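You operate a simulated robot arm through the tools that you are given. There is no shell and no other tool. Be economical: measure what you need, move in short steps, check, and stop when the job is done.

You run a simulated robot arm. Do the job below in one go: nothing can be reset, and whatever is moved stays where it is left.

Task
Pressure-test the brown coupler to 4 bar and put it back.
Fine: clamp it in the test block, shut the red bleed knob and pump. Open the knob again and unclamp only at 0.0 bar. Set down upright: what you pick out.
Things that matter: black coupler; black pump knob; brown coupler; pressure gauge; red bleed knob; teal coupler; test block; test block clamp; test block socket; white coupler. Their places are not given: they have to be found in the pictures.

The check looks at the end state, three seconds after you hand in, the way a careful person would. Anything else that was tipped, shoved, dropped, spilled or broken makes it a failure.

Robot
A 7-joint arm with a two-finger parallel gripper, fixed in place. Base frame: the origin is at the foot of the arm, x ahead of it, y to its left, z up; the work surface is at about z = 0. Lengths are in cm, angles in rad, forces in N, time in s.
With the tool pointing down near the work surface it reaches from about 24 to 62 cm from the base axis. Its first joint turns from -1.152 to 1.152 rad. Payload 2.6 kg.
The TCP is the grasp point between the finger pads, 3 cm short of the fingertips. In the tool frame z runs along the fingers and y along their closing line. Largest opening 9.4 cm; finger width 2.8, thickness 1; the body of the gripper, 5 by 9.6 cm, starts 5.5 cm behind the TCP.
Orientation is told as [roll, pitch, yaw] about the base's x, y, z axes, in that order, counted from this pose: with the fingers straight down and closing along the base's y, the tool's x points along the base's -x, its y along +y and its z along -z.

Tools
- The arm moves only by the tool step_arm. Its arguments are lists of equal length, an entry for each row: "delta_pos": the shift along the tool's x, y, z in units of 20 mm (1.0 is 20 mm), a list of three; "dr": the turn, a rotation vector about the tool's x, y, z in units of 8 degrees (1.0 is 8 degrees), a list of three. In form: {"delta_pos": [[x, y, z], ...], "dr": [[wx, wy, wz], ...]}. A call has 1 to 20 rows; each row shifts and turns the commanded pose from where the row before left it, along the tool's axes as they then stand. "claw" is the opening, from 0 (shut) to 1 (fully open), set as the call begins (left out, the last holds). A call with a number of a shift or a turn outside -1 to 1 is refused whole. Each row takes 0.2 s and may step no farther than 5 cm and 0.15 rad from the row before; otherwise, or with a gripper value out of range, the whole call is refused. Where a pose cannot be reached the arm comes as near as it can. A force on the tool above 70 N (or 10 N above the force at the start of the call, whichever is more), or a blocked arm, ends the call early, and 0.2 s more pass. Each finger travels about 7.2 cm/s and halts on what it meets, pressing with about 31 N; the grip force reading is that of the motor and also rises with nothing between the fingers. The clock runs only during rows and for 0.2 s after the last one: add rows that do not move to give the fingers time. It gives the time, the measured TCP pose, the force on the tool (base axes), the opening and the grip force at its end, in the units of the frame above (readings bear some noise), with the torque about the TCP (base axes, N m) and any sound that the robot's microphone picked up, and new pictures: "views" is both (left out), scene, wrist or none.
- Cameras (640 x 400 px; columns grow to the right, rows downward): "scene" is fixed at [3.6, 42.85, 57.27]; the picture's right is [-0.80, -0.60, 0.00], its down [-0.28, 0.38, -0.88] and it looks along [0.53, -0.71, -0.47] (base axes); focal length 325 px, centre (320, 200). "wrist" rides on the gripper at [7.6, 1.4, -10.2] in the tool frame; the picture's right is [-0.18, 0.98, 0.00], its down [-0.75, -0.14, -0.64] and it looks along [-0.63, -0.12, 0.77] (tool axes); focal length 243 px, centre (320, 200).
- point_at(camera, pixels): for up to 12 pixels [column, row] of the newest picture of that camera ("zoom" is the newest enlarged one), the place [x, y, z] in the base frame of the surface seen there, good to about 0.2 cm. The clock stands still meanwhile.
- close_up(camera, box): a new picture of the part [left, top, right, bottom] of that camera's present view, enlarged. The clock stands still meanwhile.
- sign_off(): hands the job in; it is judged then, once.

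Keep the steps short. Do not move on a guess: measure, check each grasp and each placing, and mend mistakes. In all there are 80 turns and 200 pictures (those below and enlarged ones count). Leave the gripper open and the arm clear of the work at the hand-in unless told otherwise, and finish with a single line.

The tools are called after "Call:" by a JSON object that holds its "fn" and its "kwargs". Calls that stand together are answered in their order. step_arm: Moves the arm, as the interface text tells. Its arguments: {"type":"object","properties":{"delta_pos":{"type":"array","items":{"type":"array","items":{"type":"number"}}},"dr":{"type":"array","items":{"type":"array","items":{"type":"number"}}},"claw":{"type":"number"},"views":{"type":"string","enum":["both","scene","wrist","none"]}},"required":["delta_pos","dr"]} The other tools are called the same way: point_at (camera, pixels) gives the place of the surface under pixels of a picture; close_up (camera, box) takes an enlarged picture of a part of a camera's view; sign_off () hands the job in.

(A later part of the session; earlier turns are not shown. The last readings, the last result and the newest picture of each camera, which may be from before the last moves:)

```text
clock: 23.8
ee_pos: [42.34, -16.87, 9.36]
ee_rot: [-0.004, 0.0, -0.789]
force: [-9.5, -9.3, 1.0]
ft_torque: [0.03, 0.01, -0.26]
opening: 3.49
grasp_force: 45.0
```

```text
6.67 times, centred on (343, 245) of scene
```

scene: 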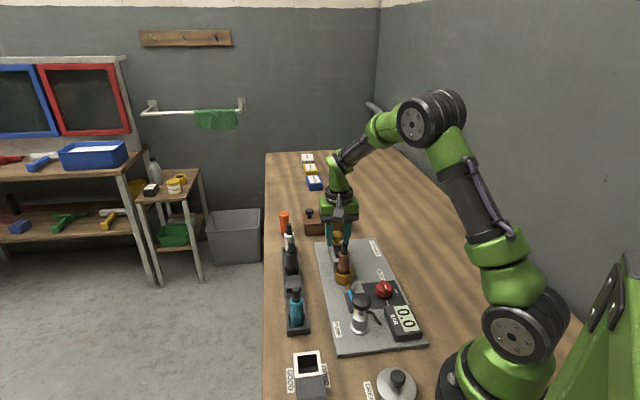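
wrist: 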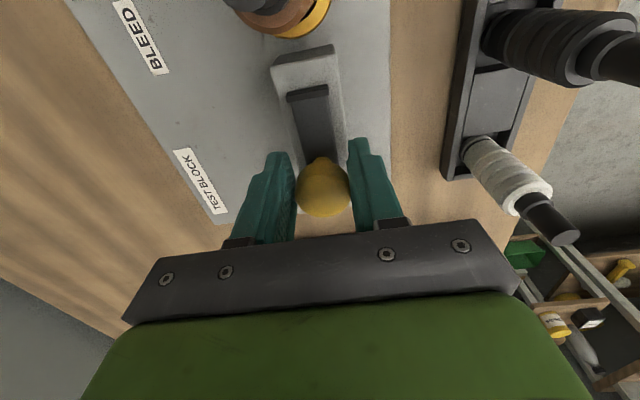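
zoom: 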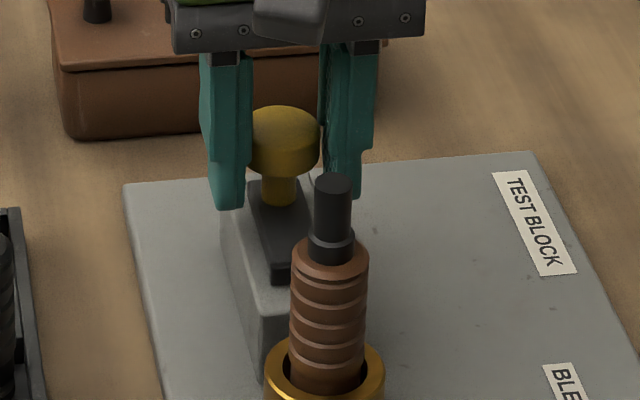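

Gripping the knob head at 3.49 cm. I slide it towards the socket (tool +x) by 1.2 cm first to see whether it moves freely.

Call:
{"fn": "step_arm", "kwargs": {"delta_pos": [[0, -0.04, 0], [0.15, 0, 0], [0.15, 0, 0], [0.15, 0, 0], [0.15, 0, 0], [0, 0, 0]], "dr": [[0, 0, 0], [0, 0, 0], [0, 0, 0], [0, 0, 0], [0, 0, 0], [0, 0, 0]]}}

Call:
{"fn": "close_up", "kwargs": {"camera": "scene", "box": [315, 215, 371, 275]}}

```text
clock: 25.2
ee_pos: [41.51, -16.18, 9.31]
ee_rot: [-0.002, 0.001, -0.786]
force: [-12.3, -12.4, -7.4]
ft_torque: [-0.25, -0.3, -0.09]
opening: 3.47
grasp_force: 45.1
```

scene: 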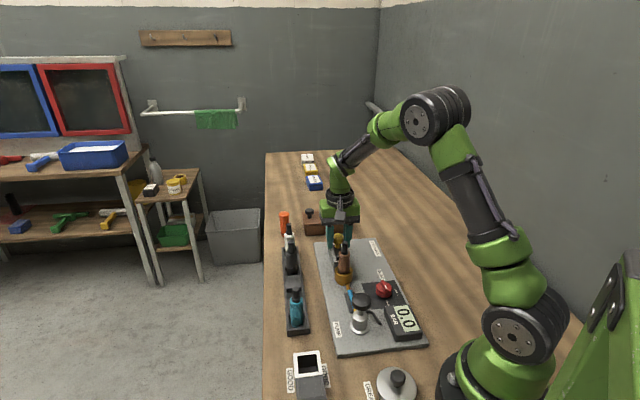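
wrist: 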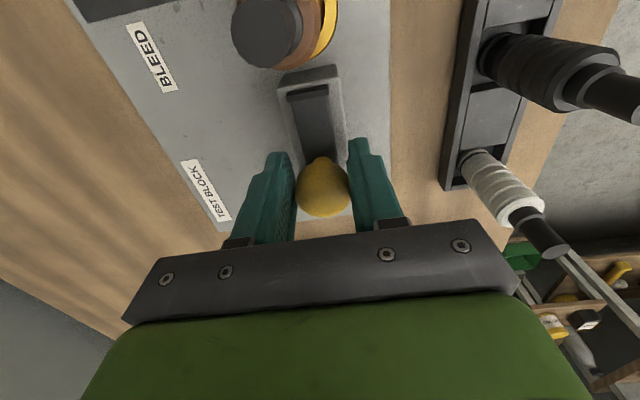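

```text
6.67 times, centred on (343, 245) of scene
```

zoom: 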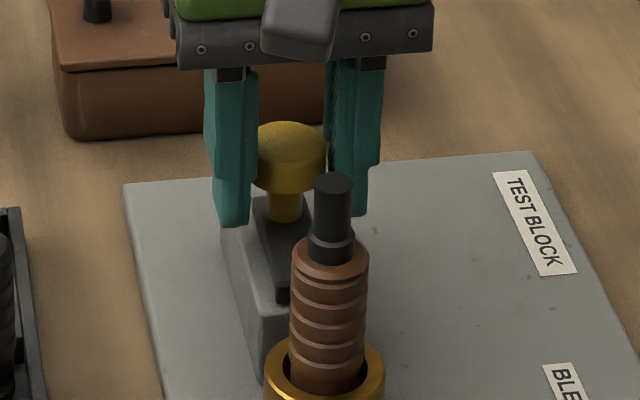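

The slide follows freely. I continue 1.2 cm.

Call:
{"fn": "step_arm", "kwargs": {"delta_pos": [[0.15, 0, 0], [0.15, 0, 0], [0.15, 0, 0], [0.15, 0, 0], [0, 0, 0]], "dr": [[0, 0, 0], [0, 0, 0], [0, 0, 0], [0, 0, 0], [0, 0, 0]]}}

Call:
{"fn": "close_up", "kwargs": {"camera": "scene", "box": [315, 215, 371, 275]}}

Call:
{"fn": "close_up", "kwargs": {"camera": "wrist", "box": [220, 0, 420, 230]}}

```text
clock: 26.4
ee_pos: [40.62, -15.17, 9.27]
ee_rot: [-0.002, -0.001, -0.786]
force: [-14.8, -14.1, -7.6]
ft_torque: [0.18, 0.22, -0.22]
opening: 3.5
grasp_force: 44.8
```

scene: 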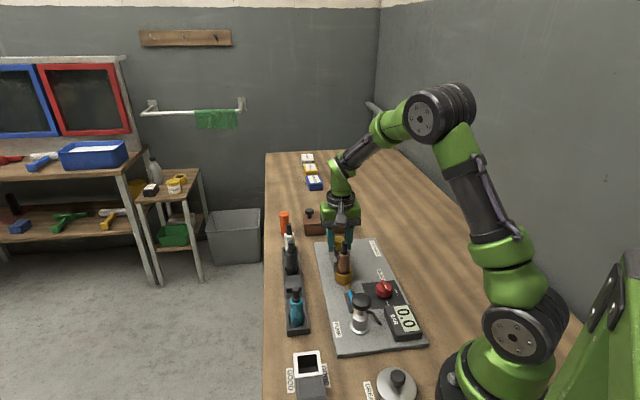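
wrist: 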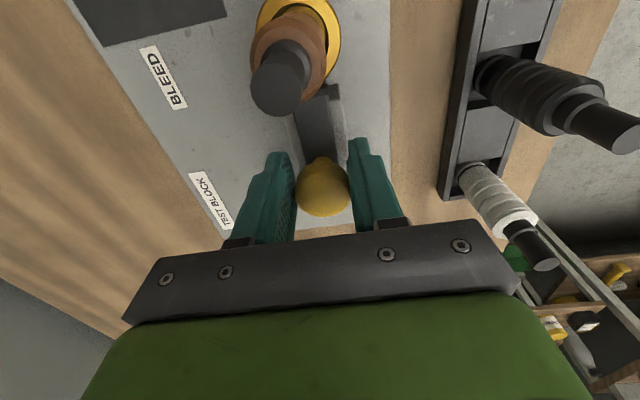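

```text
6.67 times, centred on (343, 245) of scene
```

zoom: 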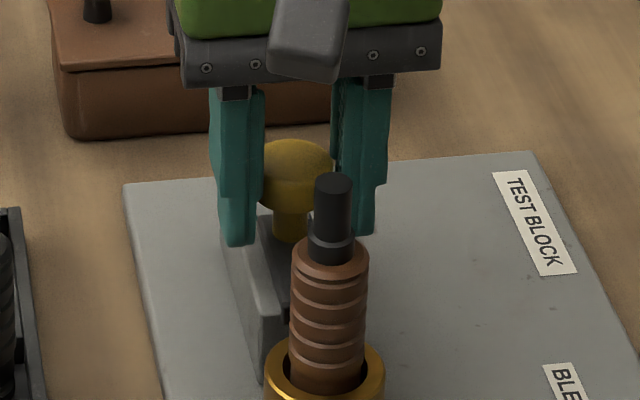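

```text
1.74 times, centred on (320, 115) of wrist
```

zoom: 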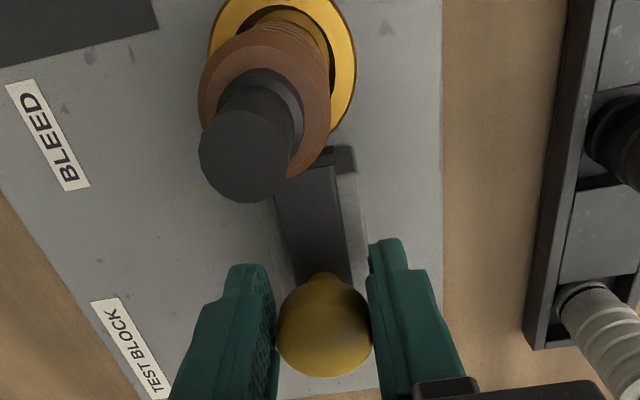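

Still free. I continue another 1.5 cm with the force watched.

Call:
{"fn": "step_arm", "kwargs": {"delta_pos": [[0.15, 0, 0], [0.15, 0, 0], [0.15, 0, 0], [0.1, 0, 0], [0.1, 0, 0], [0.1, 0, 0], [0, 0, 0]], "dr": [[0, 0, 0], [0, 0, 0], [0, 0, 0], [0, 0, 0], [0, 0, 0], [0, 0, 0], [0, 0, 0]]}}

Call:
{"fn": "close_up", "kwargs": {"camera": "scene", "box": [315, 225, 371, 285]}}

Call:
{"fn": "close_up", "kwargs": {"camera": "wrist", "box": [220, 0, 420, 230]}}

```text
clock: 28.0
ee_pos: [40.07, -14.72, 9.46]
ee_rot: [0.001, -0.021, -0.782]
force: [39.3, -39.9, -30.6]
ft_torque: [0.31, 0.34, -0.01]
opening: 3.49
grasp_force: 45.0
```

scene: 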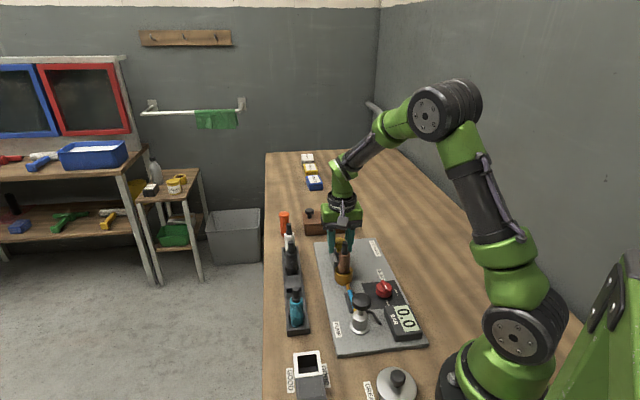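
wrist: 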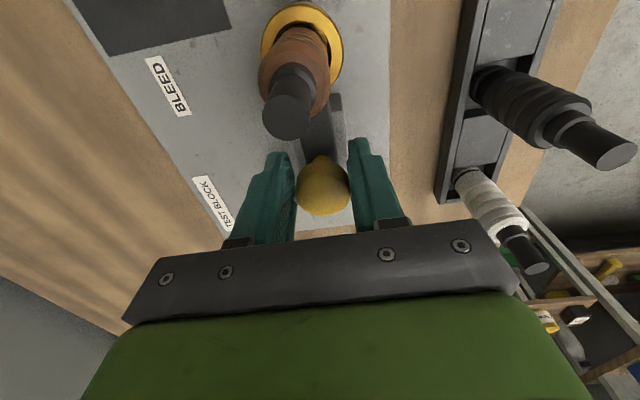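

```text
6.67 times, centred on (343, 255) of scene
```

zoom: 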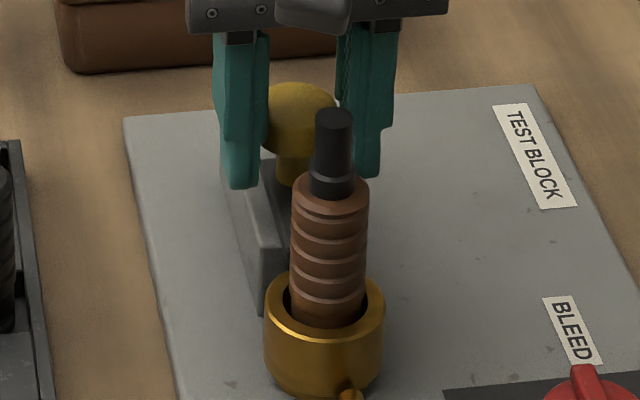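

```text
1.74 times, centred on (320, 115) of wrist
```

zoom: 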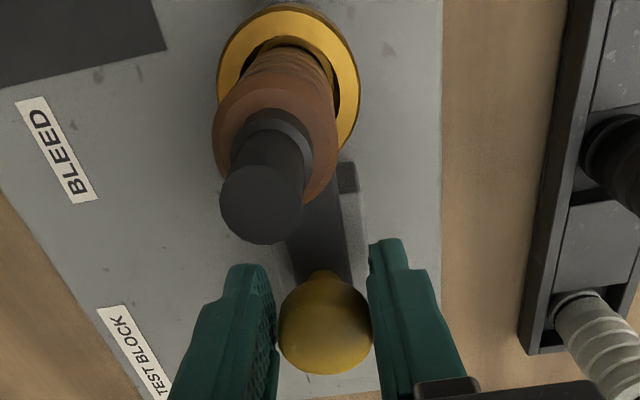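

At 3.1 cm travel the slide meets a firm stop (56 N). I ease the load by 0.4 cm, open, and inspect.

Call:
{"fn": "step_arm", "kwargs": {"delta_pos": [[-0.2, 0, 0], [0, 0, 0]], "dr": [[0, 0, 0], [0, 0, 0]], "views": "none"}}

Call:
{"fn": "step_arm", "kwargs": {"delta_pos": [[0, 0, 0], [0, 0, 0], [0, 0, 0], [0, 0, 0], [0, 0, -0.8], [0, 0, -0.8], [0, 0, -0.8], [0, 0, -0.8], [0, 0, -0.8], [0, 0, 0]], "dr": [[0, 0, 0], [0, 0, 0], [0, 0, 0], [0, 0, 0], [0, 0, 0], [0, 0, 0], [0, 0, 0], [0, 0, 0], [0, 0, 0], [0, 0, 0]], "claw": 1}}

Call:
{"fn": "close_up", "kwargs": {"camera": "scene", "box": [315, 225, 371, 285]}}

Call:
{"fn": "close_up", "kwargs": {"camera": "wrist", "box": [240, 40, 400, 200]}}

```text
clock: 28.6
ee_pos: [40.15, -14.68, 9.6]
ee_rot: [0.001, -0.008, -0.783]
force: [10.3, -21.3, 0.9]
ft_torque: [-0.6, -0.63, 0.17]
opening: 3.47
grasp_force: 45.1
```

```text
clock: 30.8
ee_pos: [40.1, -14.6, 17.34]
ee_rot: [0.0, -0.001, -0.785]
force: [0.8, -0.8, -0.5]
ft_torque: [0.03, 0.0, 0.02]
opening: 9.38
grasp_force: 0.2
```

scene: 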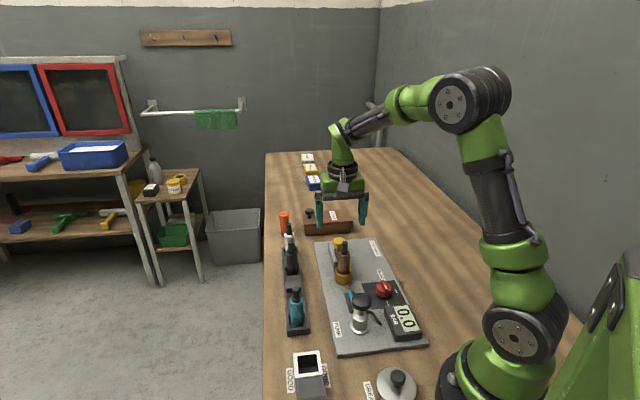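
wrist: 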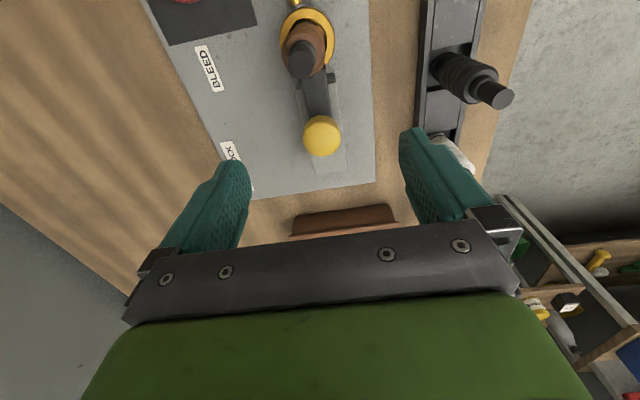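

```text
6.67 times, centred on (343, 255) of scene
```

zoom: 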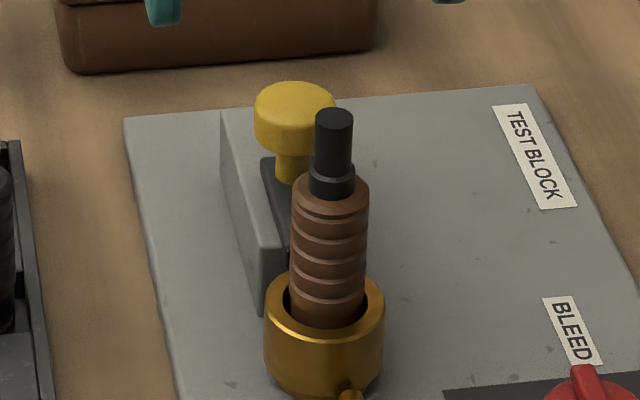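

```text
2.50 times, centred on (320, 120) of wrist
```

zoom: 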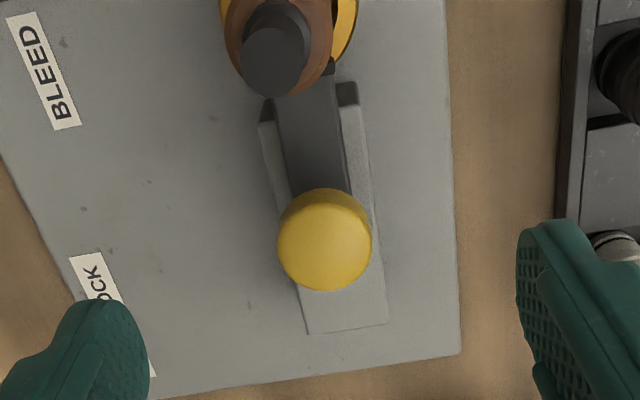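

The clamp bar now bears on the coupler. Next the bleed knob: I rise 3 cm and travel to above it (26.25, -12.4), with yaw unchanged, so that the fingers lie across the pointer bar.

Call:
{"fn": "step_arm", "kwargs": {"delta_pos": [[0, 0, -0.8], [0, 0, -0.7], [0.81, -0.589, 0], [0.81, -0.589, 0], [0.81, -0.589, 0], [0.81, -0.589, 0], [0.81, -0.589, 0], [0.81, -0.589, 0], [0.81, -0.589, 0], [0, 0, 0.7], [0, 0, 0.8], [0, 0, 0.8], [0, 0, 0]], "dr": [[0, 0, 0], [0, 0, 0], [0, 0, 0], [0, 0, 0], [0, 0, 0], [0, 0, 0], [0, 0, 0], [0, 0, 0], [0, 0, 0], [0, 0, 0], [0, 0, 0], [0, 0, 0], [0, 0, 0]]}}

Call:
{"fn": "close_up", "kwargs": {"camera": "wrist", "box": [240, 60, 400, 200]}}

Call:
{"fn": "close_up", "kwargs": {"camera": "scene", "box": [330, 220, 430, 320]}}

```text
clock: 33.6
ee_pos: [26.08, -12.38, 15.65]
ee_rot: [0.001, 0.0, -0.785]
force: [0.4, -0.9, 0.3]
ft_torque: [0.0, 0.02, -0.03]
opening: 9.43
grasp_force: 0.1
```

scene: 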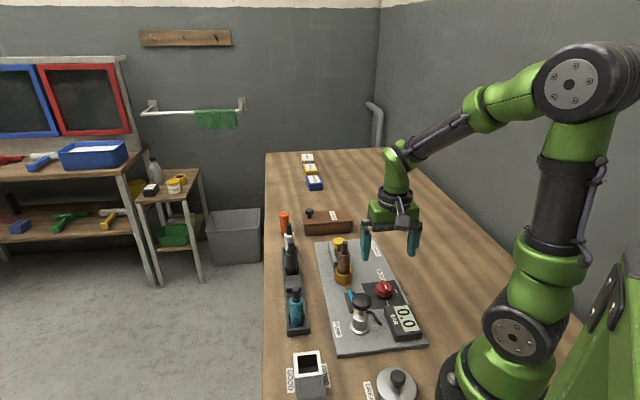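
wrist: 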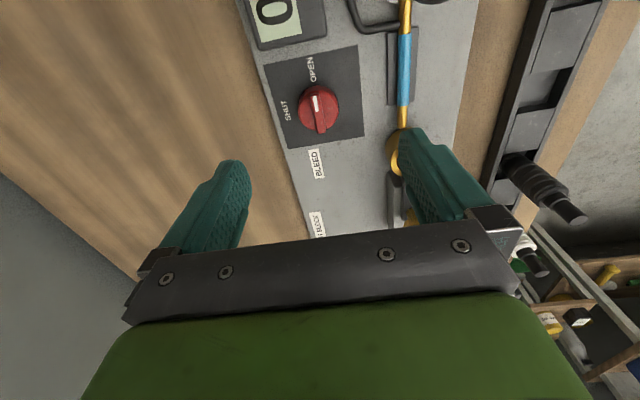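

```text
2.86 times, centred on (320, 130) of wrist
```

zoom: 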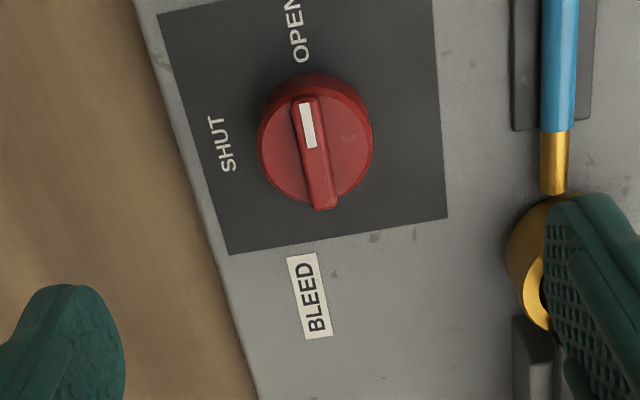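

```text
4.00 times, centred on (380, 270) of scene
```

zoom: 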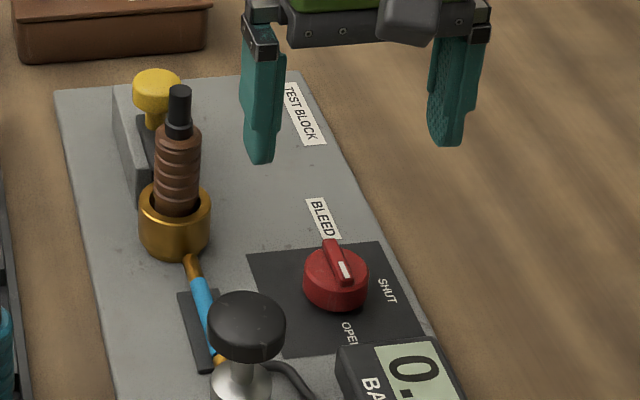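

I measure the knob geometry from the wrist view.

Call:
{"fn": "point_at", "kwargs": {"camera": "wrist", "pixels": [[315, 97], [320.7, 129], [317.5, 112.5], [305, 116], [332, 111], [327, 122], [308, 103], [286, 111], [311, 71], [348, 95], [318, 90]]}}

```text
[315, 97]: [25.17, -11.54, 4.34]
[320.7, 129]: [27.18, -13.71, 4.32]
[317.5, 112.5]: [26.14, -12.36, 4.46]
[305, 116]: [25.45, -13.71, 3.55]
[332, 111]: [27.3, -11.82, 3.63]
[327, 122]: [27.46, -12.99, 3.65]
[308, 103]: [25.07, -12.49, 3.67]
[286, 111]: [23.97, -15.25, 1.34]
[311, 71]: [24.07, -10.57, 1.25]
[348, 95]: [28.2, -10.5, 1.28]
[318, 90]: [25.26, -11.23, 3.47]
```

Knob centre (26.25, -12.6), body top z 3.6, plate z 1.3. I'll grip the round body: narrow the claw to 6 cm and descend to z 4.8.

Call:
{"fn": "step_arm", "kwargs": {"delta_pos": [[-0.095, -0.04, 0], [0, 0, 0.9], [0, 0, 0.9], [0, 0, 0.9], [0, 0, 0.9], [0, 0, 0.9], [0, 0, 0.6], [0, 0, 0.3], [0, 0, 0]], "dr": [[0, 0, 0], [0, 0, 0], [0, 0, 0], [0, 0, 0], [0, 0, 0], [0, 0, 0], [0, 0, 0], [0, 0, 0], [0, 0, 0]], "claw": 0.64}}

Call:
{"fn": "close_up", "kwargs": {"camera": "wrist", "box": [240, 60, 400, 240]}}

Call:
{"fn": "close_up", "kwargs": {"camera": "scene", "box": [340, 240, 430, 320]}}

```text
clock: 35.6
ee_pos: [26.18, -12.43, 4.92]
ee_rot: [0.001, 0.0, -0.785]
force: [0.1, 0.2, -0.8]
ft_torque: [-0.03, -0.02, -0.03]
opening: 6.03
grasp_force: 0.0
```

scene: 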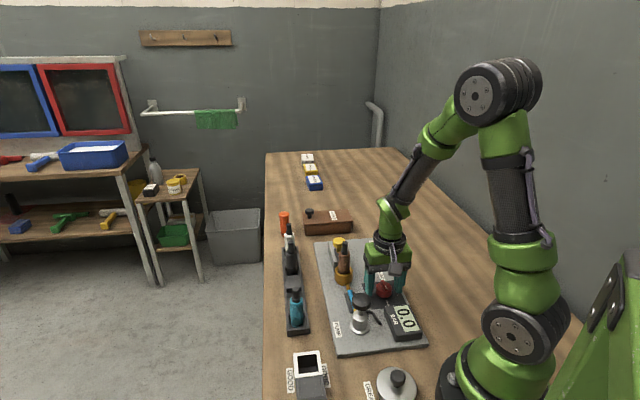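
wrist: 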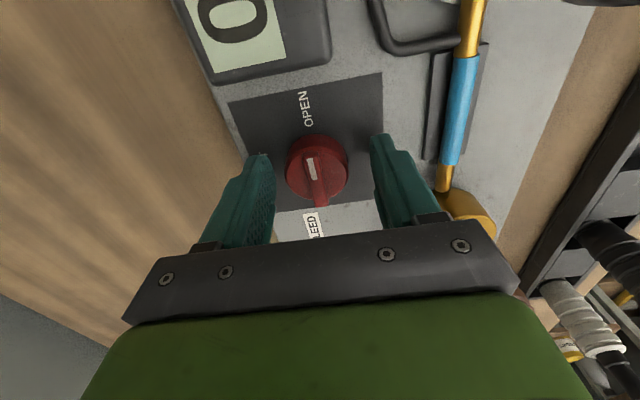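

```text
2.22 times, centred on (320, 150) of wrist
```

zoom: 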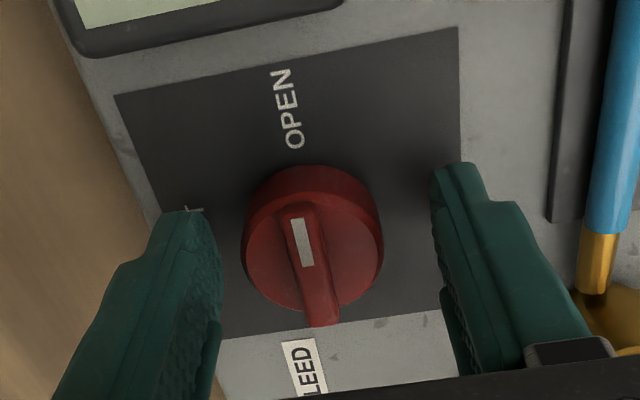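

```text
5.00 times, centred on (385, 280) of scene
```

zoom: 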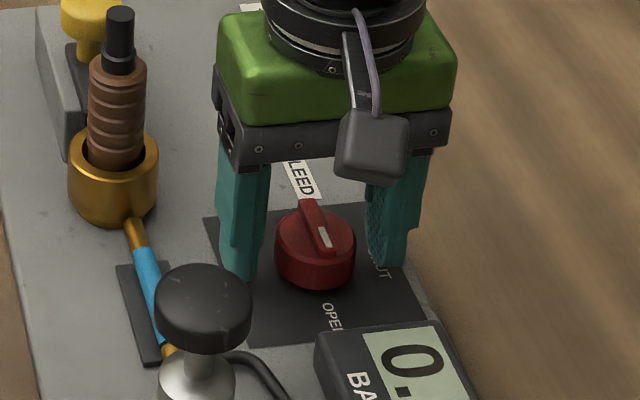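

Well centred. I close on the knob body.

Call:
{"fn": "step_arm", "kwargs": {"delta_pos": [[0, 0, 0], [0, 0, 0], [0, 0, 0]], "dr": [[0, 0, 0], [0, 0, 0], [0, 0, 0]], "claw": 0, "views": "none"}}

Call:
{"fn": "step_arm", "kwargs": {"delta_pos": [[0, 0, 0], [0, 0, 0], [0, 0, 0], [0, 0, 0]], "dr": [[0, 0, -0.9], [0, 0, -0.9], [0, 0, -0.9], [0, 0, 0]]}}

Call:
{"fn": "close_up", "kwargs": {"camera": "wrist", "box": [240, 60, 400, 240]}}

```text
clock: 36.4
ee_pos: [26.12, -12.64, 4.86]
ee_rot: [-0.003, -0.001, -0.789]
force: [-20.2, -23.2, 5.0]
ft_torque: [-0.35, 0.23, -0.05]
opening: 3.76
grasp_force: 45.2
```

```text
clock: 37.4
ee_pos: [26.18, -12.71, 4.83]
ee_rot: [-0.004, 0.004, -0.412]
force: [-33.7, -25.6, 19.5]
ft_torque: [-0.3, 1.44, -0.12]
opening: 3.77
grasp_force: 45.0
```

scene: 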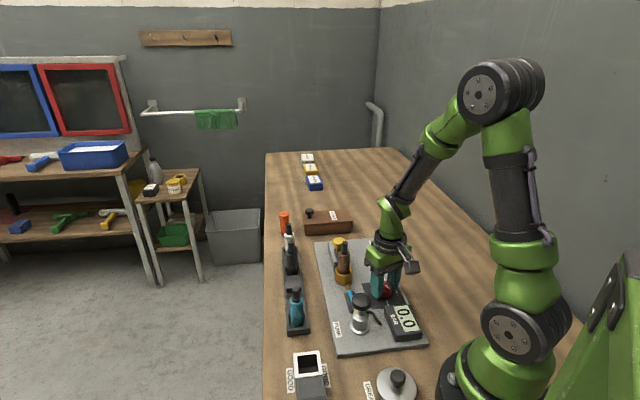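
wrist: 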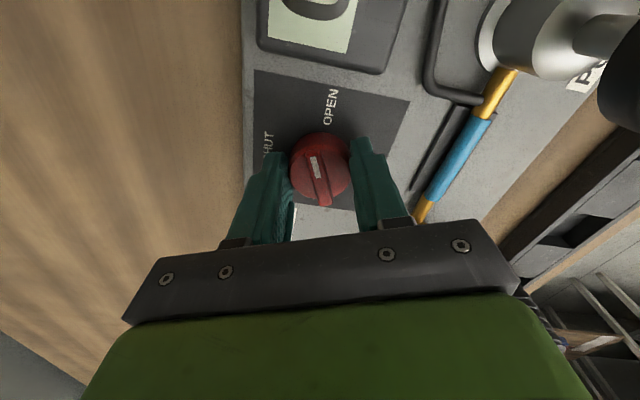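

```text
2.22 times, centred on (320, 150) of wrist
```

zoom: 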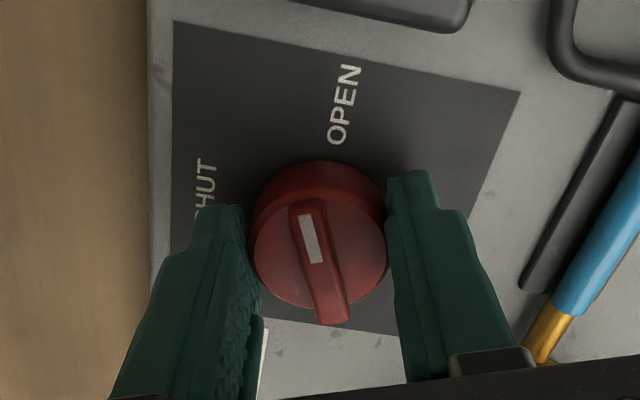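

The knob turns with the gripper (mark has left OPEN). There's a 42 N side load towards (-x,-y), so I shift 0.2 cm that way and turn further.

Call:
{"fn": "step_arm", "kwargs": {"delta_pos": [[0.045, -0.085, 0], [0, 0, 0], [0, 0, 0], [0, 0, 0], [0, 0, 0]], "dr": [[0, 0, 0], [0, 0, -0.9], [0, 0, -0.9], [0, 0, -0.9], [0, 0, 0]], "views": "wrist"}}

Call:
{"fn": "close_up", "kwargs": {"camera": "wrist", "box": [240, 60, 400, 240]}}

```text
clock: 38.6
ee_pos: [26.1, -12.68, 4.88]
ee_rot: [-0.002, -0.001, -0.033]
force: [-10.9, -25.9, -22.2]
ft_torque: [0.01, 0.17, -0.01]
opening: 3.76
grasp_force: 44.8
```

wrist: 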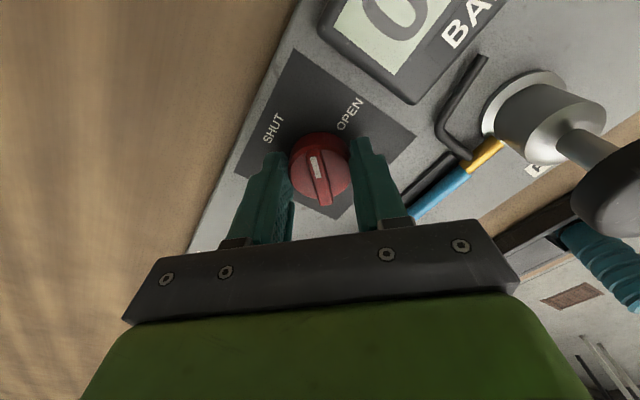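

```text
2.22 times, centred on (320, 150) of wrist
```

zoom: 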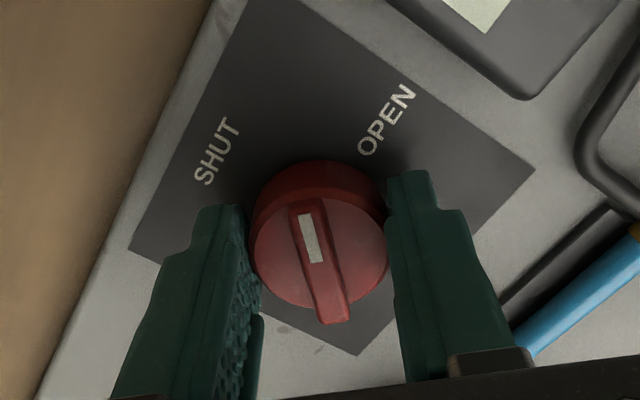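

Halfway (mark between OPEN and SHUT). I turn the remaining 47°.

Call:
{"fn": "step_arm", "kwargs": {"delta_pos": [[0, -0.03, 0], [0, 0, 0], [0, 0, 0], [0, 0, 0], [0, 0, 0], [0, 0, 0], [0, 0, 0], [0, 0, 0]], "dr": [[0, 0, -0.85], [0, 0, -0.85], [0, 0, -0.85], [0, 0, -0.85], [0, 0, -0.85], [0, 0, -0.85], [0, 0, -0.8], [0, 0, 0]]}}

Call:
{"fn": "close_up", "kwargs": {"camera": "wrist", "box": [240, 60, 400, 240]}}

```text
clock: 40.4
ee_pos: [26.14, -12.87, 5.03]
ee_rot: [-0.003, 0.001, 0.788]
force: [-2.7, -27.8, -10.8]
ft_torque: [-0.09, 0.1, -0.45]
opening: 3.76
grasp_force: 45.5
```

scene: 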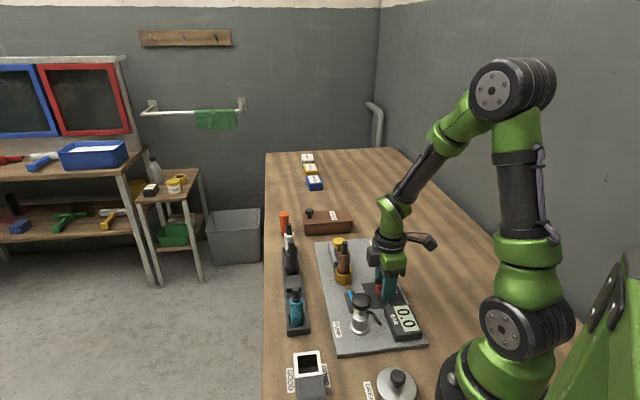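
wrist: 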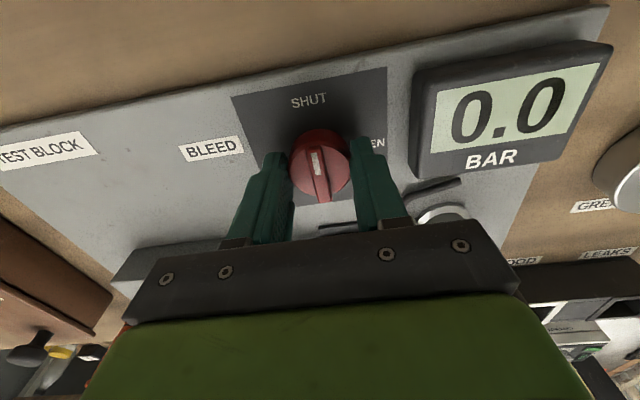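

```text
2.22 times, centred on (320, 150) of wrist
```

zoom: 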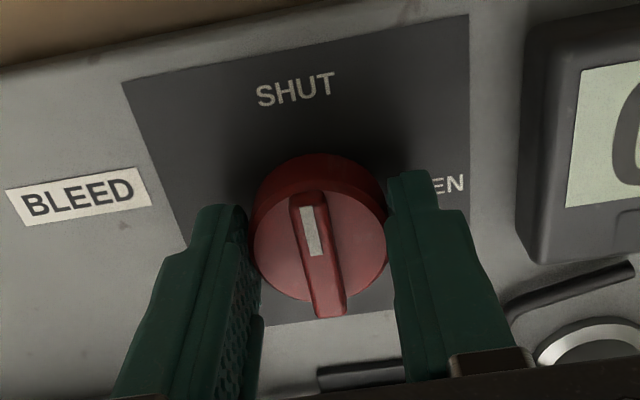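

Mark points at SHUT with torque at the stop. I open to 6 cm and lift 13 cm.

Call:
{"fn": "step_arm", "kwargs": {"delta_pos": [[0, 0, 0], [0, 0, 0], [0, 0, 0], [0, 0, -0.8], [0, 0, -0.9], [0, 0, -0.9], [0, 0, -0.9], [0, 0, -0.9], [0, 0, -0.9], [0, 0, -0.9], [0, 0, 0], [0, 0, 0], [0, 0, 0], [0, 0, 0], [0, 0, 0], [0, 0, 0], [0, 0, 0]], "dr": [[0, 0, 0], [0, 0, 0], [0, 0, 0], [0, 0, 0], [0, 0, 0], [0, 0, 0], [0, 0, 0], [0, 0, 0], [0, 0, 0], [0, 0, 0], [0, 0, 0.9375], [0, 0, 0.9375], [0, 0, 0.9375], [0, 0, 0.9375], [0, 0, 0.9375], [0, 0, 0.9375], [0, 0, 0]], "claw": 0.6}}

Call:
{"fn": "close_up", "kwargs": {"camera": "scene", "box": [330, 230, 430, 350]}}

```text
clock: 44.0
ee_pos: [25.89, -12.62, 17.31]
ee_rot: [-0.001, 0.001, 0.005]
force: [0.9, -0.2, -0.2]
ft_torque: [-0.03, -0.02, 0.04]
opening: 5.65
grasp_force: 0.0
```

scene: 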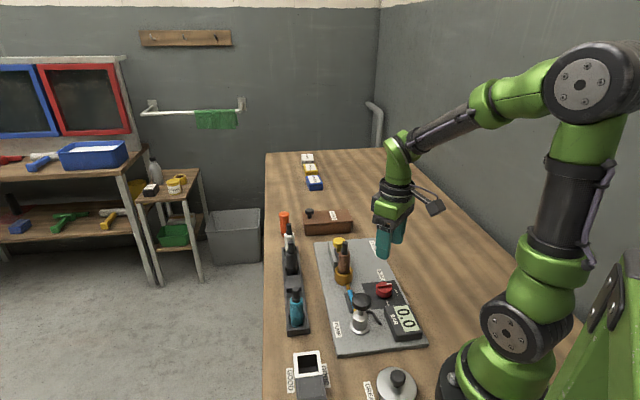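
wrist: 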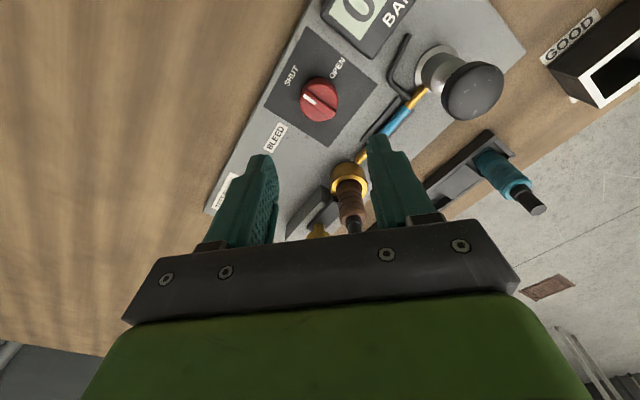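

```text
3.33 times, centred on (380, 290) of scene
```

zoom: 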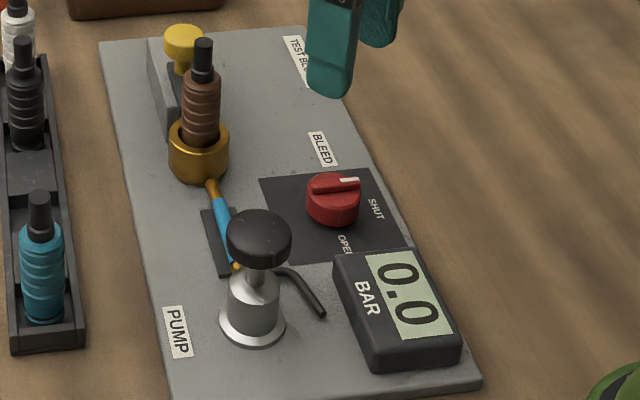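

SHUT confirmed. Now I measure the pump knob.

Call:
{"fn": "point_at", "kwargs": {"camera": "zoom", "pixels": [[258, 228], [230, 238], [288, 238], [258, 215], [258, 245], [258, 262], [262, 285], [255, 315]]}}

Call:
{"fn": "point_at", "kwargs": {"camera": "wrist", "pixels": [[475, 92], [450, 92], [500, 80], [478, 112], [470, 70]]}}

```text
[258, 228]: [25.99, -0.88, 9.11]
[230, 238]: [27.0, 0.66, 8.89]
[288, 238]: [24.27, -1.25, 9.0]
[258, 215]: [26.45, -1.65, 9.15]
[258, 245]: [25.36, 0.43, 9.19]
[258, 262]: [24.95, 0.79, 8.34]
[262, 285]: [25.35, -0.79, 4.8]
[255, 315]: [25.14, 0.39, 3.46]
```

```text
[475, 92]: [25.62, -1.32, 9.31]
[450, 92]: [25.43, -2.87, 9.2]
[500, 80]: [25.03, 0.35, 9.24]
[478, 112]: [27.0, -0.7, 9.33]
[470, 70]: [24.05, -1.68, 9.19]
```

Pump knob centre is (25.8, -1.0), top z 9.2. I close the claw and move above it.

Call:
{"fn": "step_arm", "kwargs": {"delta_pos": [[0, 0.967, 0], [0, 0.967, 0], [0, 0.967, 0], [0, 0.967, 0], [0, 0.967, 0], [0, 0.967, 0], [0, 0, 0.9], [0, 0, 0.9], [0, 0, 0]], "dr": [[0, 0, 0], [0, 0, 0], [0, 0, 0], [0, 0, 0], [0, 0, 0], [0, 0, 0], [0, 0, 0], [0, 0, 0], [0, 0, 0]], "claw": 0}}

Call:
{"fn": "close_up", "kwargs": {"camera": "scene", "box": [330, 250, 430, 350]}}

```text
clock: 46.0
ee_pos: [26.02, -0.95, 13.63]
ee_rot: [0.0, -0.002, 0.006]
force: [0.0, -0.5, 0.2]
ft_torque: [0.01, 0.0, 0.04]
opening: 0.04
grasp_force: 31.2
```

scene: 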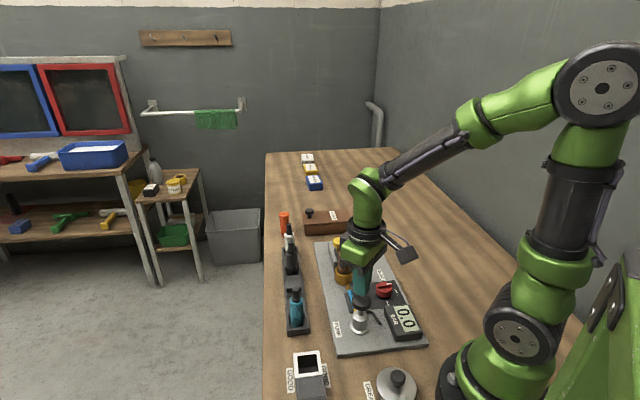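
wrist: 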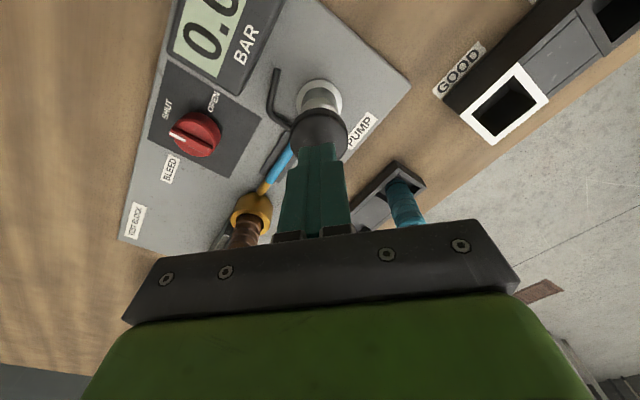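

```text
4.00 times, centred on (380, 300) of scene
```

zoom: 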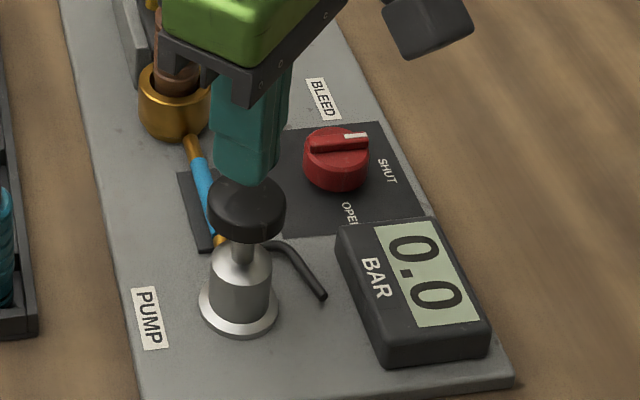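

The closed tips are over the knob. I press down about 1 cm past contact and read the force and gauge.

Call:
{"fn": "step_arm", "kwargs": {"delta_pos": [[0, 0, 0.4], [0, 0, 0.3], [0, 0, 0.25], [0, 0, 0.25], [0, 0, 0]], "dr": [[0, 0, 0], [0, 0, 0], [0, 0, 0], [0, 0, 0], [0, 0, 0]], "views": "none"}}

Call:
{"fn": "close_up", "kwargs": {"camera": "scene", "box": [330, 250, 430, 350]}}

```text
clock: 47.2
ee_pos: [25.94, -1.07, 11.36]
ee_rot: [-0.001, -0.002, 0.007]
force: [-0.5, 2.5, 3.6]
ft_torque: [0.05, 0.0, 0.01]
opening: 0.0
grasp_force: 30.8
```

```text
4.00 times, centred on (380, 300) of scene
```

zoom: 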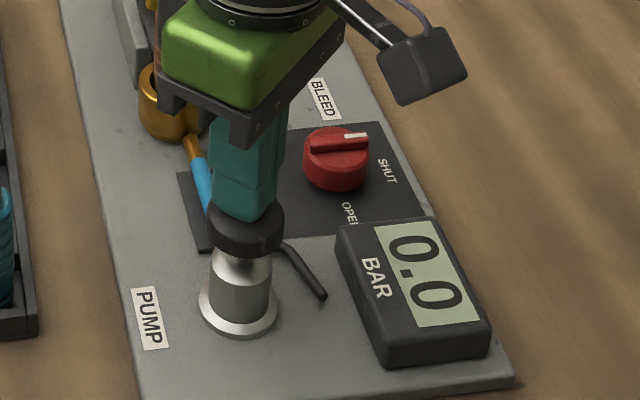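

The knob yields with 3.6 N. I press further.

Call:
{"fn": "step_arm", "kwargs": {"delta_pos": [[0, 0, 0.2], [0, 0, 0.2], [0, 0, 0.1], [0, 0, 0]], "dr": [[0, 0, 0], [0, 0, 0], [0, 0, 0], [0, 0, 0]], "views": "none"}}

Call:
{"fn": "close_up", "kwargs": {"camera": "scene", "box": [330, 250, 430, 350]}}

```text
clock: 48.2
ee_pos: [25.98, -1.02, 10.29]
ee_rot: [0.001, 0.0, 0.008]
force: [-1.4, 2.9, 6.6]
ft_torque: [0.1, 0.06, -0.02]
opening: 0.0
grasp_force: 30.6
```

```text
4.00 times, centred on (380, 300) of scene
```

zoom: 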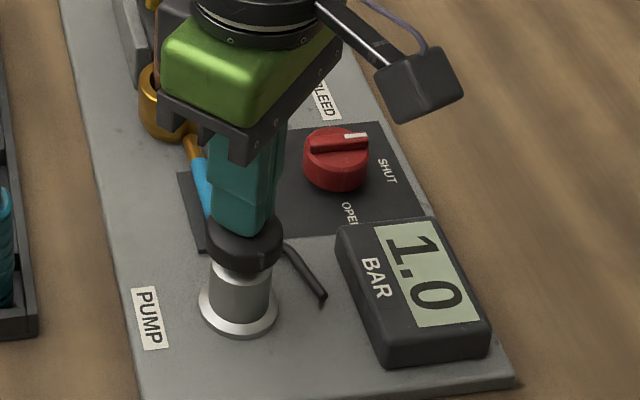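

Gauge reads 1.0: one stroke is 1 bar. I release the knob upward and check it holds and returns.

Call:
{"fn": "step_arm", "kwargs": {"delta_pos": [[0, 0, -0.4], [0, 0, -0.4], [0, 0, -0.4], [0, 0, 0]], "dr": [[0, 0, 0], [0, 0, 0], [0, 0, 0], [0, 0, 0]], "views": "none"}}

Call:
{"fn": "close_up", "kwargs": {"camera": "scene", "box": [330, 250, 430, 350]}}

```text
clock: 49.2
ee_pos: [25.93, -1.05, 12.74]
ee_rot: [0.0, 0.002, 0.007]
force: [0.2, -0.9, -0.3]
ft_torque: [-0.03, 0.01, 0.03]
opening: 0.0
grasp_force: 31.1
```

```text
4.00 times, centred on (380, 300) of scene
```

zoom: 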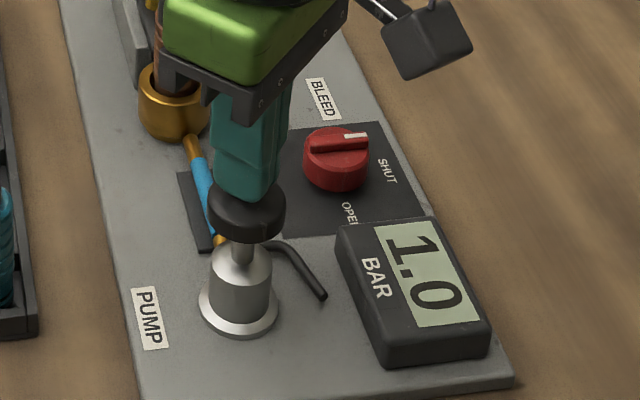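

The knob springs back and 1.0 bar holds. Second identical stroke.

Call:
{"fn": "step_arm", "kwargs": {"delta_pos": [[0, 0, 0.4], [0, 0, 0.4], [0, 0, 0.4], [0, 0, 0], [0, 0, -0.4], [0, 0, -0.4], [0, 0, -0.4], [0, 0, 0]], "dr": [[0, 0, 0], [0, 0, 0], [0, 0, 0], [0, 0, 0], [0, 0, 0], [0, 0, 0], [0, 0, 0], [0, 0, 0]], "views": "none"}}

Call:
{"fn": "close_up", "kwargs": {"camera": "scene", "box": [330, 250, 430, 350]}}

```text
clock: 51.0
ee_pos: [25.98, -1.14, 12.75]
ee_rot: [-0.002, 0.001, 0.008]
force: [1.1, 0.6, 0.0]
ft_torque: [-0.01, 0.04, 0.02]
opening: 0.01
grasp_force: 30.9
```

```text
4.00 times, centred on (380, 300) of scene
```

zoom: 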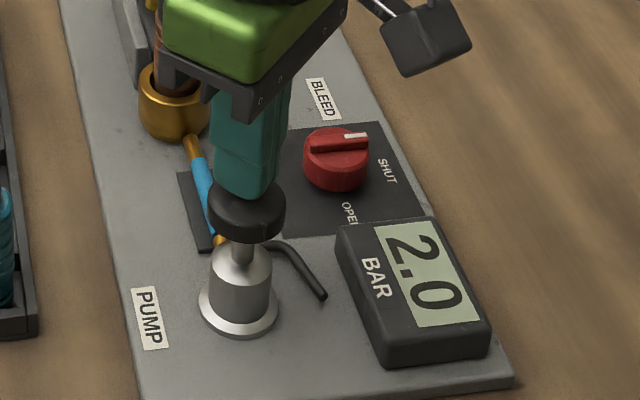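

2.0 bar. Third stroke.

Call:
{"fn": "step_arm", "kwargs": {"delta_pos": [[0, 0, 0.4], [0, 0, 0.4], [0, 0, 0.4], [0, 0, 0], [0, 0, -0.4], [0, 0, -0.4], [0, 0, -0.4], [0, 0, 0]], "dr": [[0, 0, 0], [0, 0, 0], [0, 0, 0], [0, 0, 0], [0, 0, 0], [0, 0, 0], [0, 0, 0], [0, 0, 0]], "views": "none"}}

Call:
{"fn": "close_up", "kwargs": {"camera": "scene", "box": [330, 250, 430, 350]}}

```text
clock: 52.8
ee_pos: [25.94, -1.0, 12.61]
ee_rot: [0.0, 0.001, 0.008]
force: [0.0, -0.1, 0.7]
ft_torque: [0.03, -0.01, 0.0]
opening: 0.0
grasp_force: 31.0
```

```text
4.00 times, centred on (380, 300) of scene
```

zoom: 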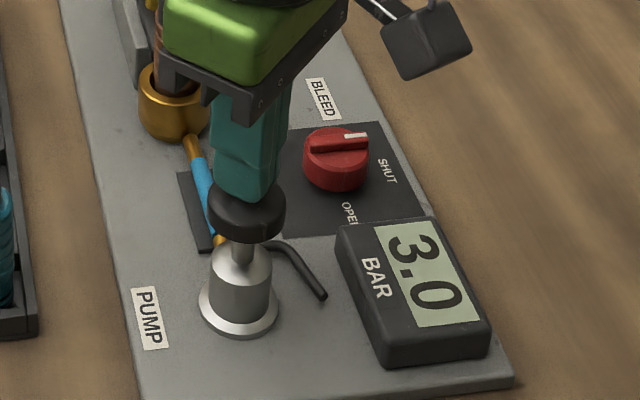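

3.0 bar. Fourth stroke.

Call:
{"fn": "step_arm", "kwargs": {"delta_pos": [[0, 0, 0.4], [0, 0, 0.4], [0, 0, 0.4], [0, 0, 0], [0, 0, -0.4], [0, 0, -0.4], [0, 0, -0.4], [0, 0, 0]], "dr": [[0, 0, 0], [0, 0, 0], [0, 0, 0], [0, 0, 0], [0, 0, 0], [0, 0, 0], [0, 0, 0], [0, 0, 0]], "views": "none"}}

Call:
{"fn": "close_up", "kwargs": {"camera": "scene", "box": [330, 250, 430, 350]}}

```text
clock: 54.6
ee_pos: [25.92, -1.14, 12.84]
ee_rot: [0.001, 0.001, 0.007]
force: [-0.3, 0.1, -1.1]
ft_torque: [-0.01, -0.01, -0.02]
opening: 0.03
grasp_force: 30.7
```

```text
4.00 times, centred on (380, 300) of scene
```

zoom: 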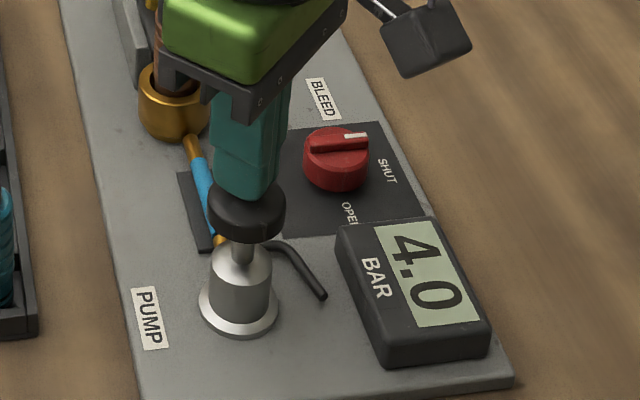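

4.0 bar reached and holding. I rise, go back over the bleed knob, open the claw to 6 cm and turn to yaw +45°.

Call:
{"fn": "step_arm", "kwargs": {"delta_pos": [[0, 0, -0.9], [0, 0, -0.9], [-0.02, -0.971, 0], [-0.02, -0.971, 0], [-0.02, -0.971, 0], [-0.02, -0.971, 0], [-0.02, -0.971, 0], [-0.02, -0.971, 0], [0, 0, 0], [0, 0, 0], [0, 0, 0], [0, 0, 0], [0, 0, 0], [0, 0, 0], [0, 0, 0]], "dr": [[0, 0, 0], [0, 0, 0], [0, 0, 0], [0, 0, 0], [0, 0, 0], [0, 0, 0], [0, 0, 0], [0, 0, 0], [0, 0, -0.94], [0, 0, -0.94], [0, 0, -0.94], [0, 0, -0.94], [0, 0, -0.94], [0, 0, -0.94], [0, 0, 0]], "claw": 0.64}}

Call:
{"fn": "close_up", "kwargs": {"camera": "scene", "box": [330, 250, 430, 350]}}

```text
clock: 57.8
ee_pos: [26.3, -12.62, 16.32]
ee_rot: [0.0, -0.002, 0.796]
force: [-0.6, -0.1, -0.5]
ft_torque: [0.0, -0.02, 0.03]
opening: 6.0
grasp_force: 0.1
```

scene: 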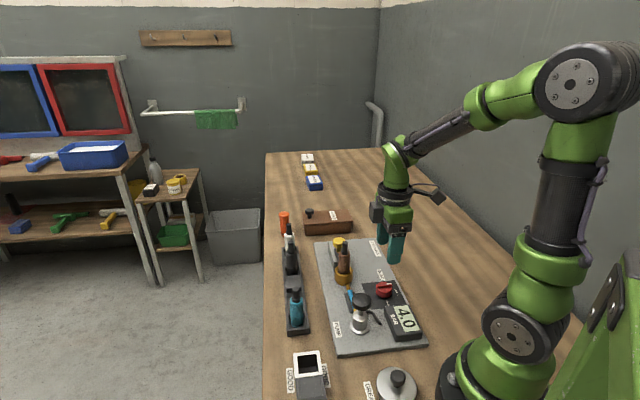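
wrist: 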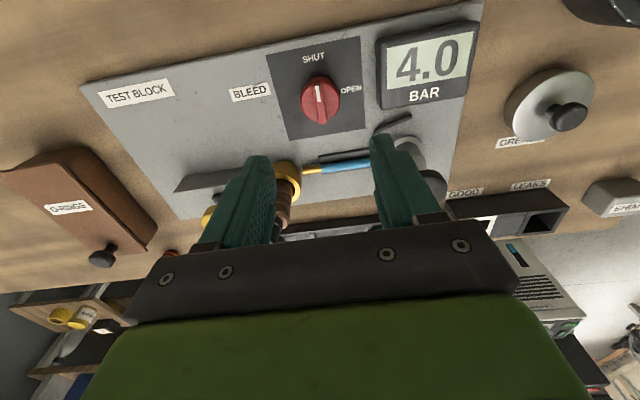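

```text
4.00 times, centred on (380, 300) of scene
```

zoom: 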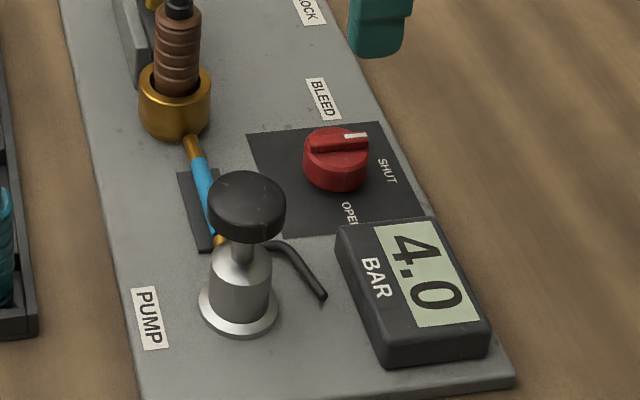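

Still 4.0 bar. I narrow the claw to 5 cm (gauge is near) and go down to z 7.2 to check centring.

Call:
{"fn": "step_arm", "kwargs": {"delta_pos": [[0.07, 0, 0], [0, 0, 0.9], [0, 0, 0.9], [0, 0, 0.9], [0, 0, 0.9], [0, 0, 0.9], [0, 0, 0]], "dr": [[0, 0, 0], [0, 0, 0], [0, 0, 0], [0, 0, 0], [0, 0, 0], [0, 0, 0], [0, 0, 0]], "claw": 0.53}}

Call:
{"fn": "close_up", "kwargs": {"camera": "wrist", "box": [240, 60, 400, 240]}}

```text
clock: 59.4
ee_pos: [26.3, -12.84, 7.32]
ee_rot: [0.0, 0.0, 0.794]
force: [-0.4, 0.6, -0.6]
ft_torque: [0.02, -0.01, 0.02]
opening: 4.97
grasp_force: 0.1
```

scene: 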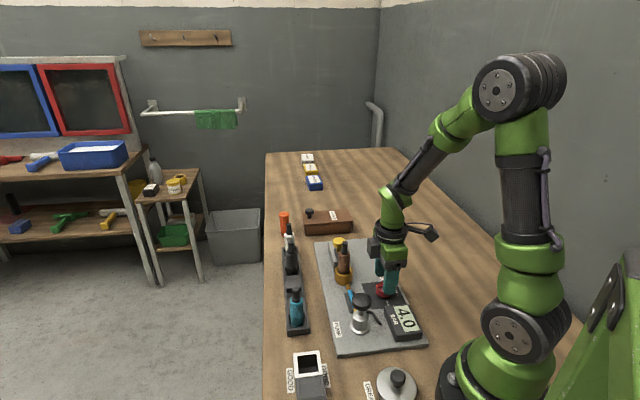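
wrist: 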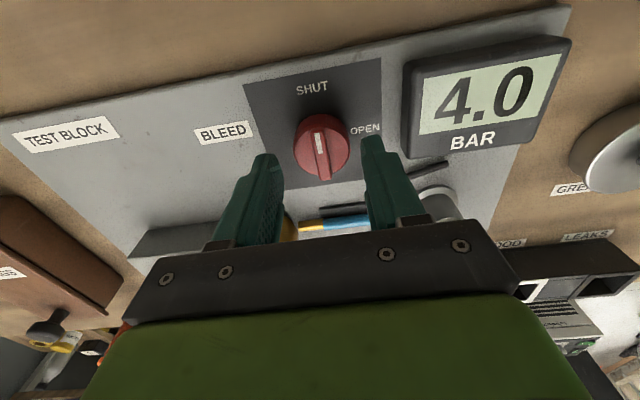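

```text
2.22 times, centred on (320, 150) of wrist
```

zoom: 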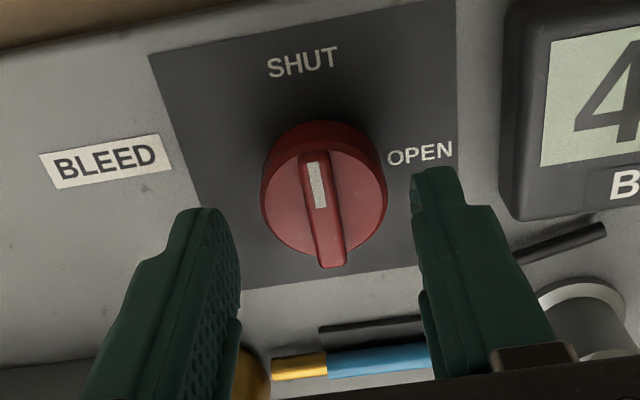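

Centred. I lower to z 4.95 and close on the knob.

Call:
{"fn": "step_arm", "kwargs": {"delta_pos": [[0, 0, 0.6], [0, 0, 0.58], [0, 0, 0]], "dr": [[0, 0, 0], [0, 0, 0], [0, 0, 0]], "views": "none"}}

Call:
{"fn": "step_arm", "kwargs": {"delta_pos": [[0, 0, 0], [0, 0, 0], [0, 0, 0]], "dr": [[0, 0, 0], [0, 0, 0], [0, 0, 0]], "claw": 0, "views": "wrist"}}

```text
clock: 60.2
ee_pos: [26.28, -12.75, 4.98]
ee_rot: [0.0, -0.001, 0.795]
force: [0.1, -0.4, -0.8]
ft_torque: [-0.01, 0.02, 0.01]
opening: 4.95
grasp_force: 0.1
```

```text
clock: 61.0
ee_pos: [26.15, -12.7, 5.02]
ee_rot: [0.006, 0.0, 0.795]
force: [-8.8, 8.1, 2.5]
ft_torque: [-0.07, -0.15, -0.01]
opening: 3.76
grasp_force: 45.1
```

wrist: 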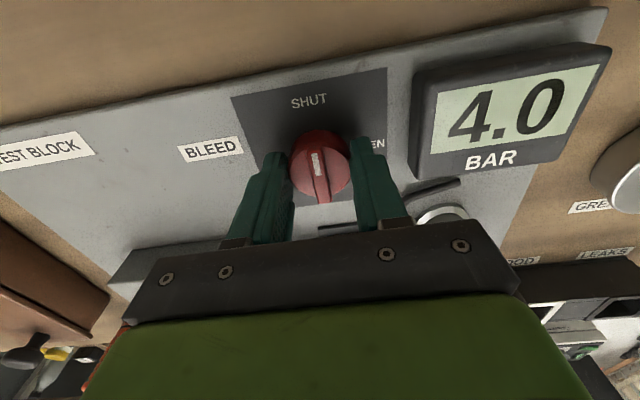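

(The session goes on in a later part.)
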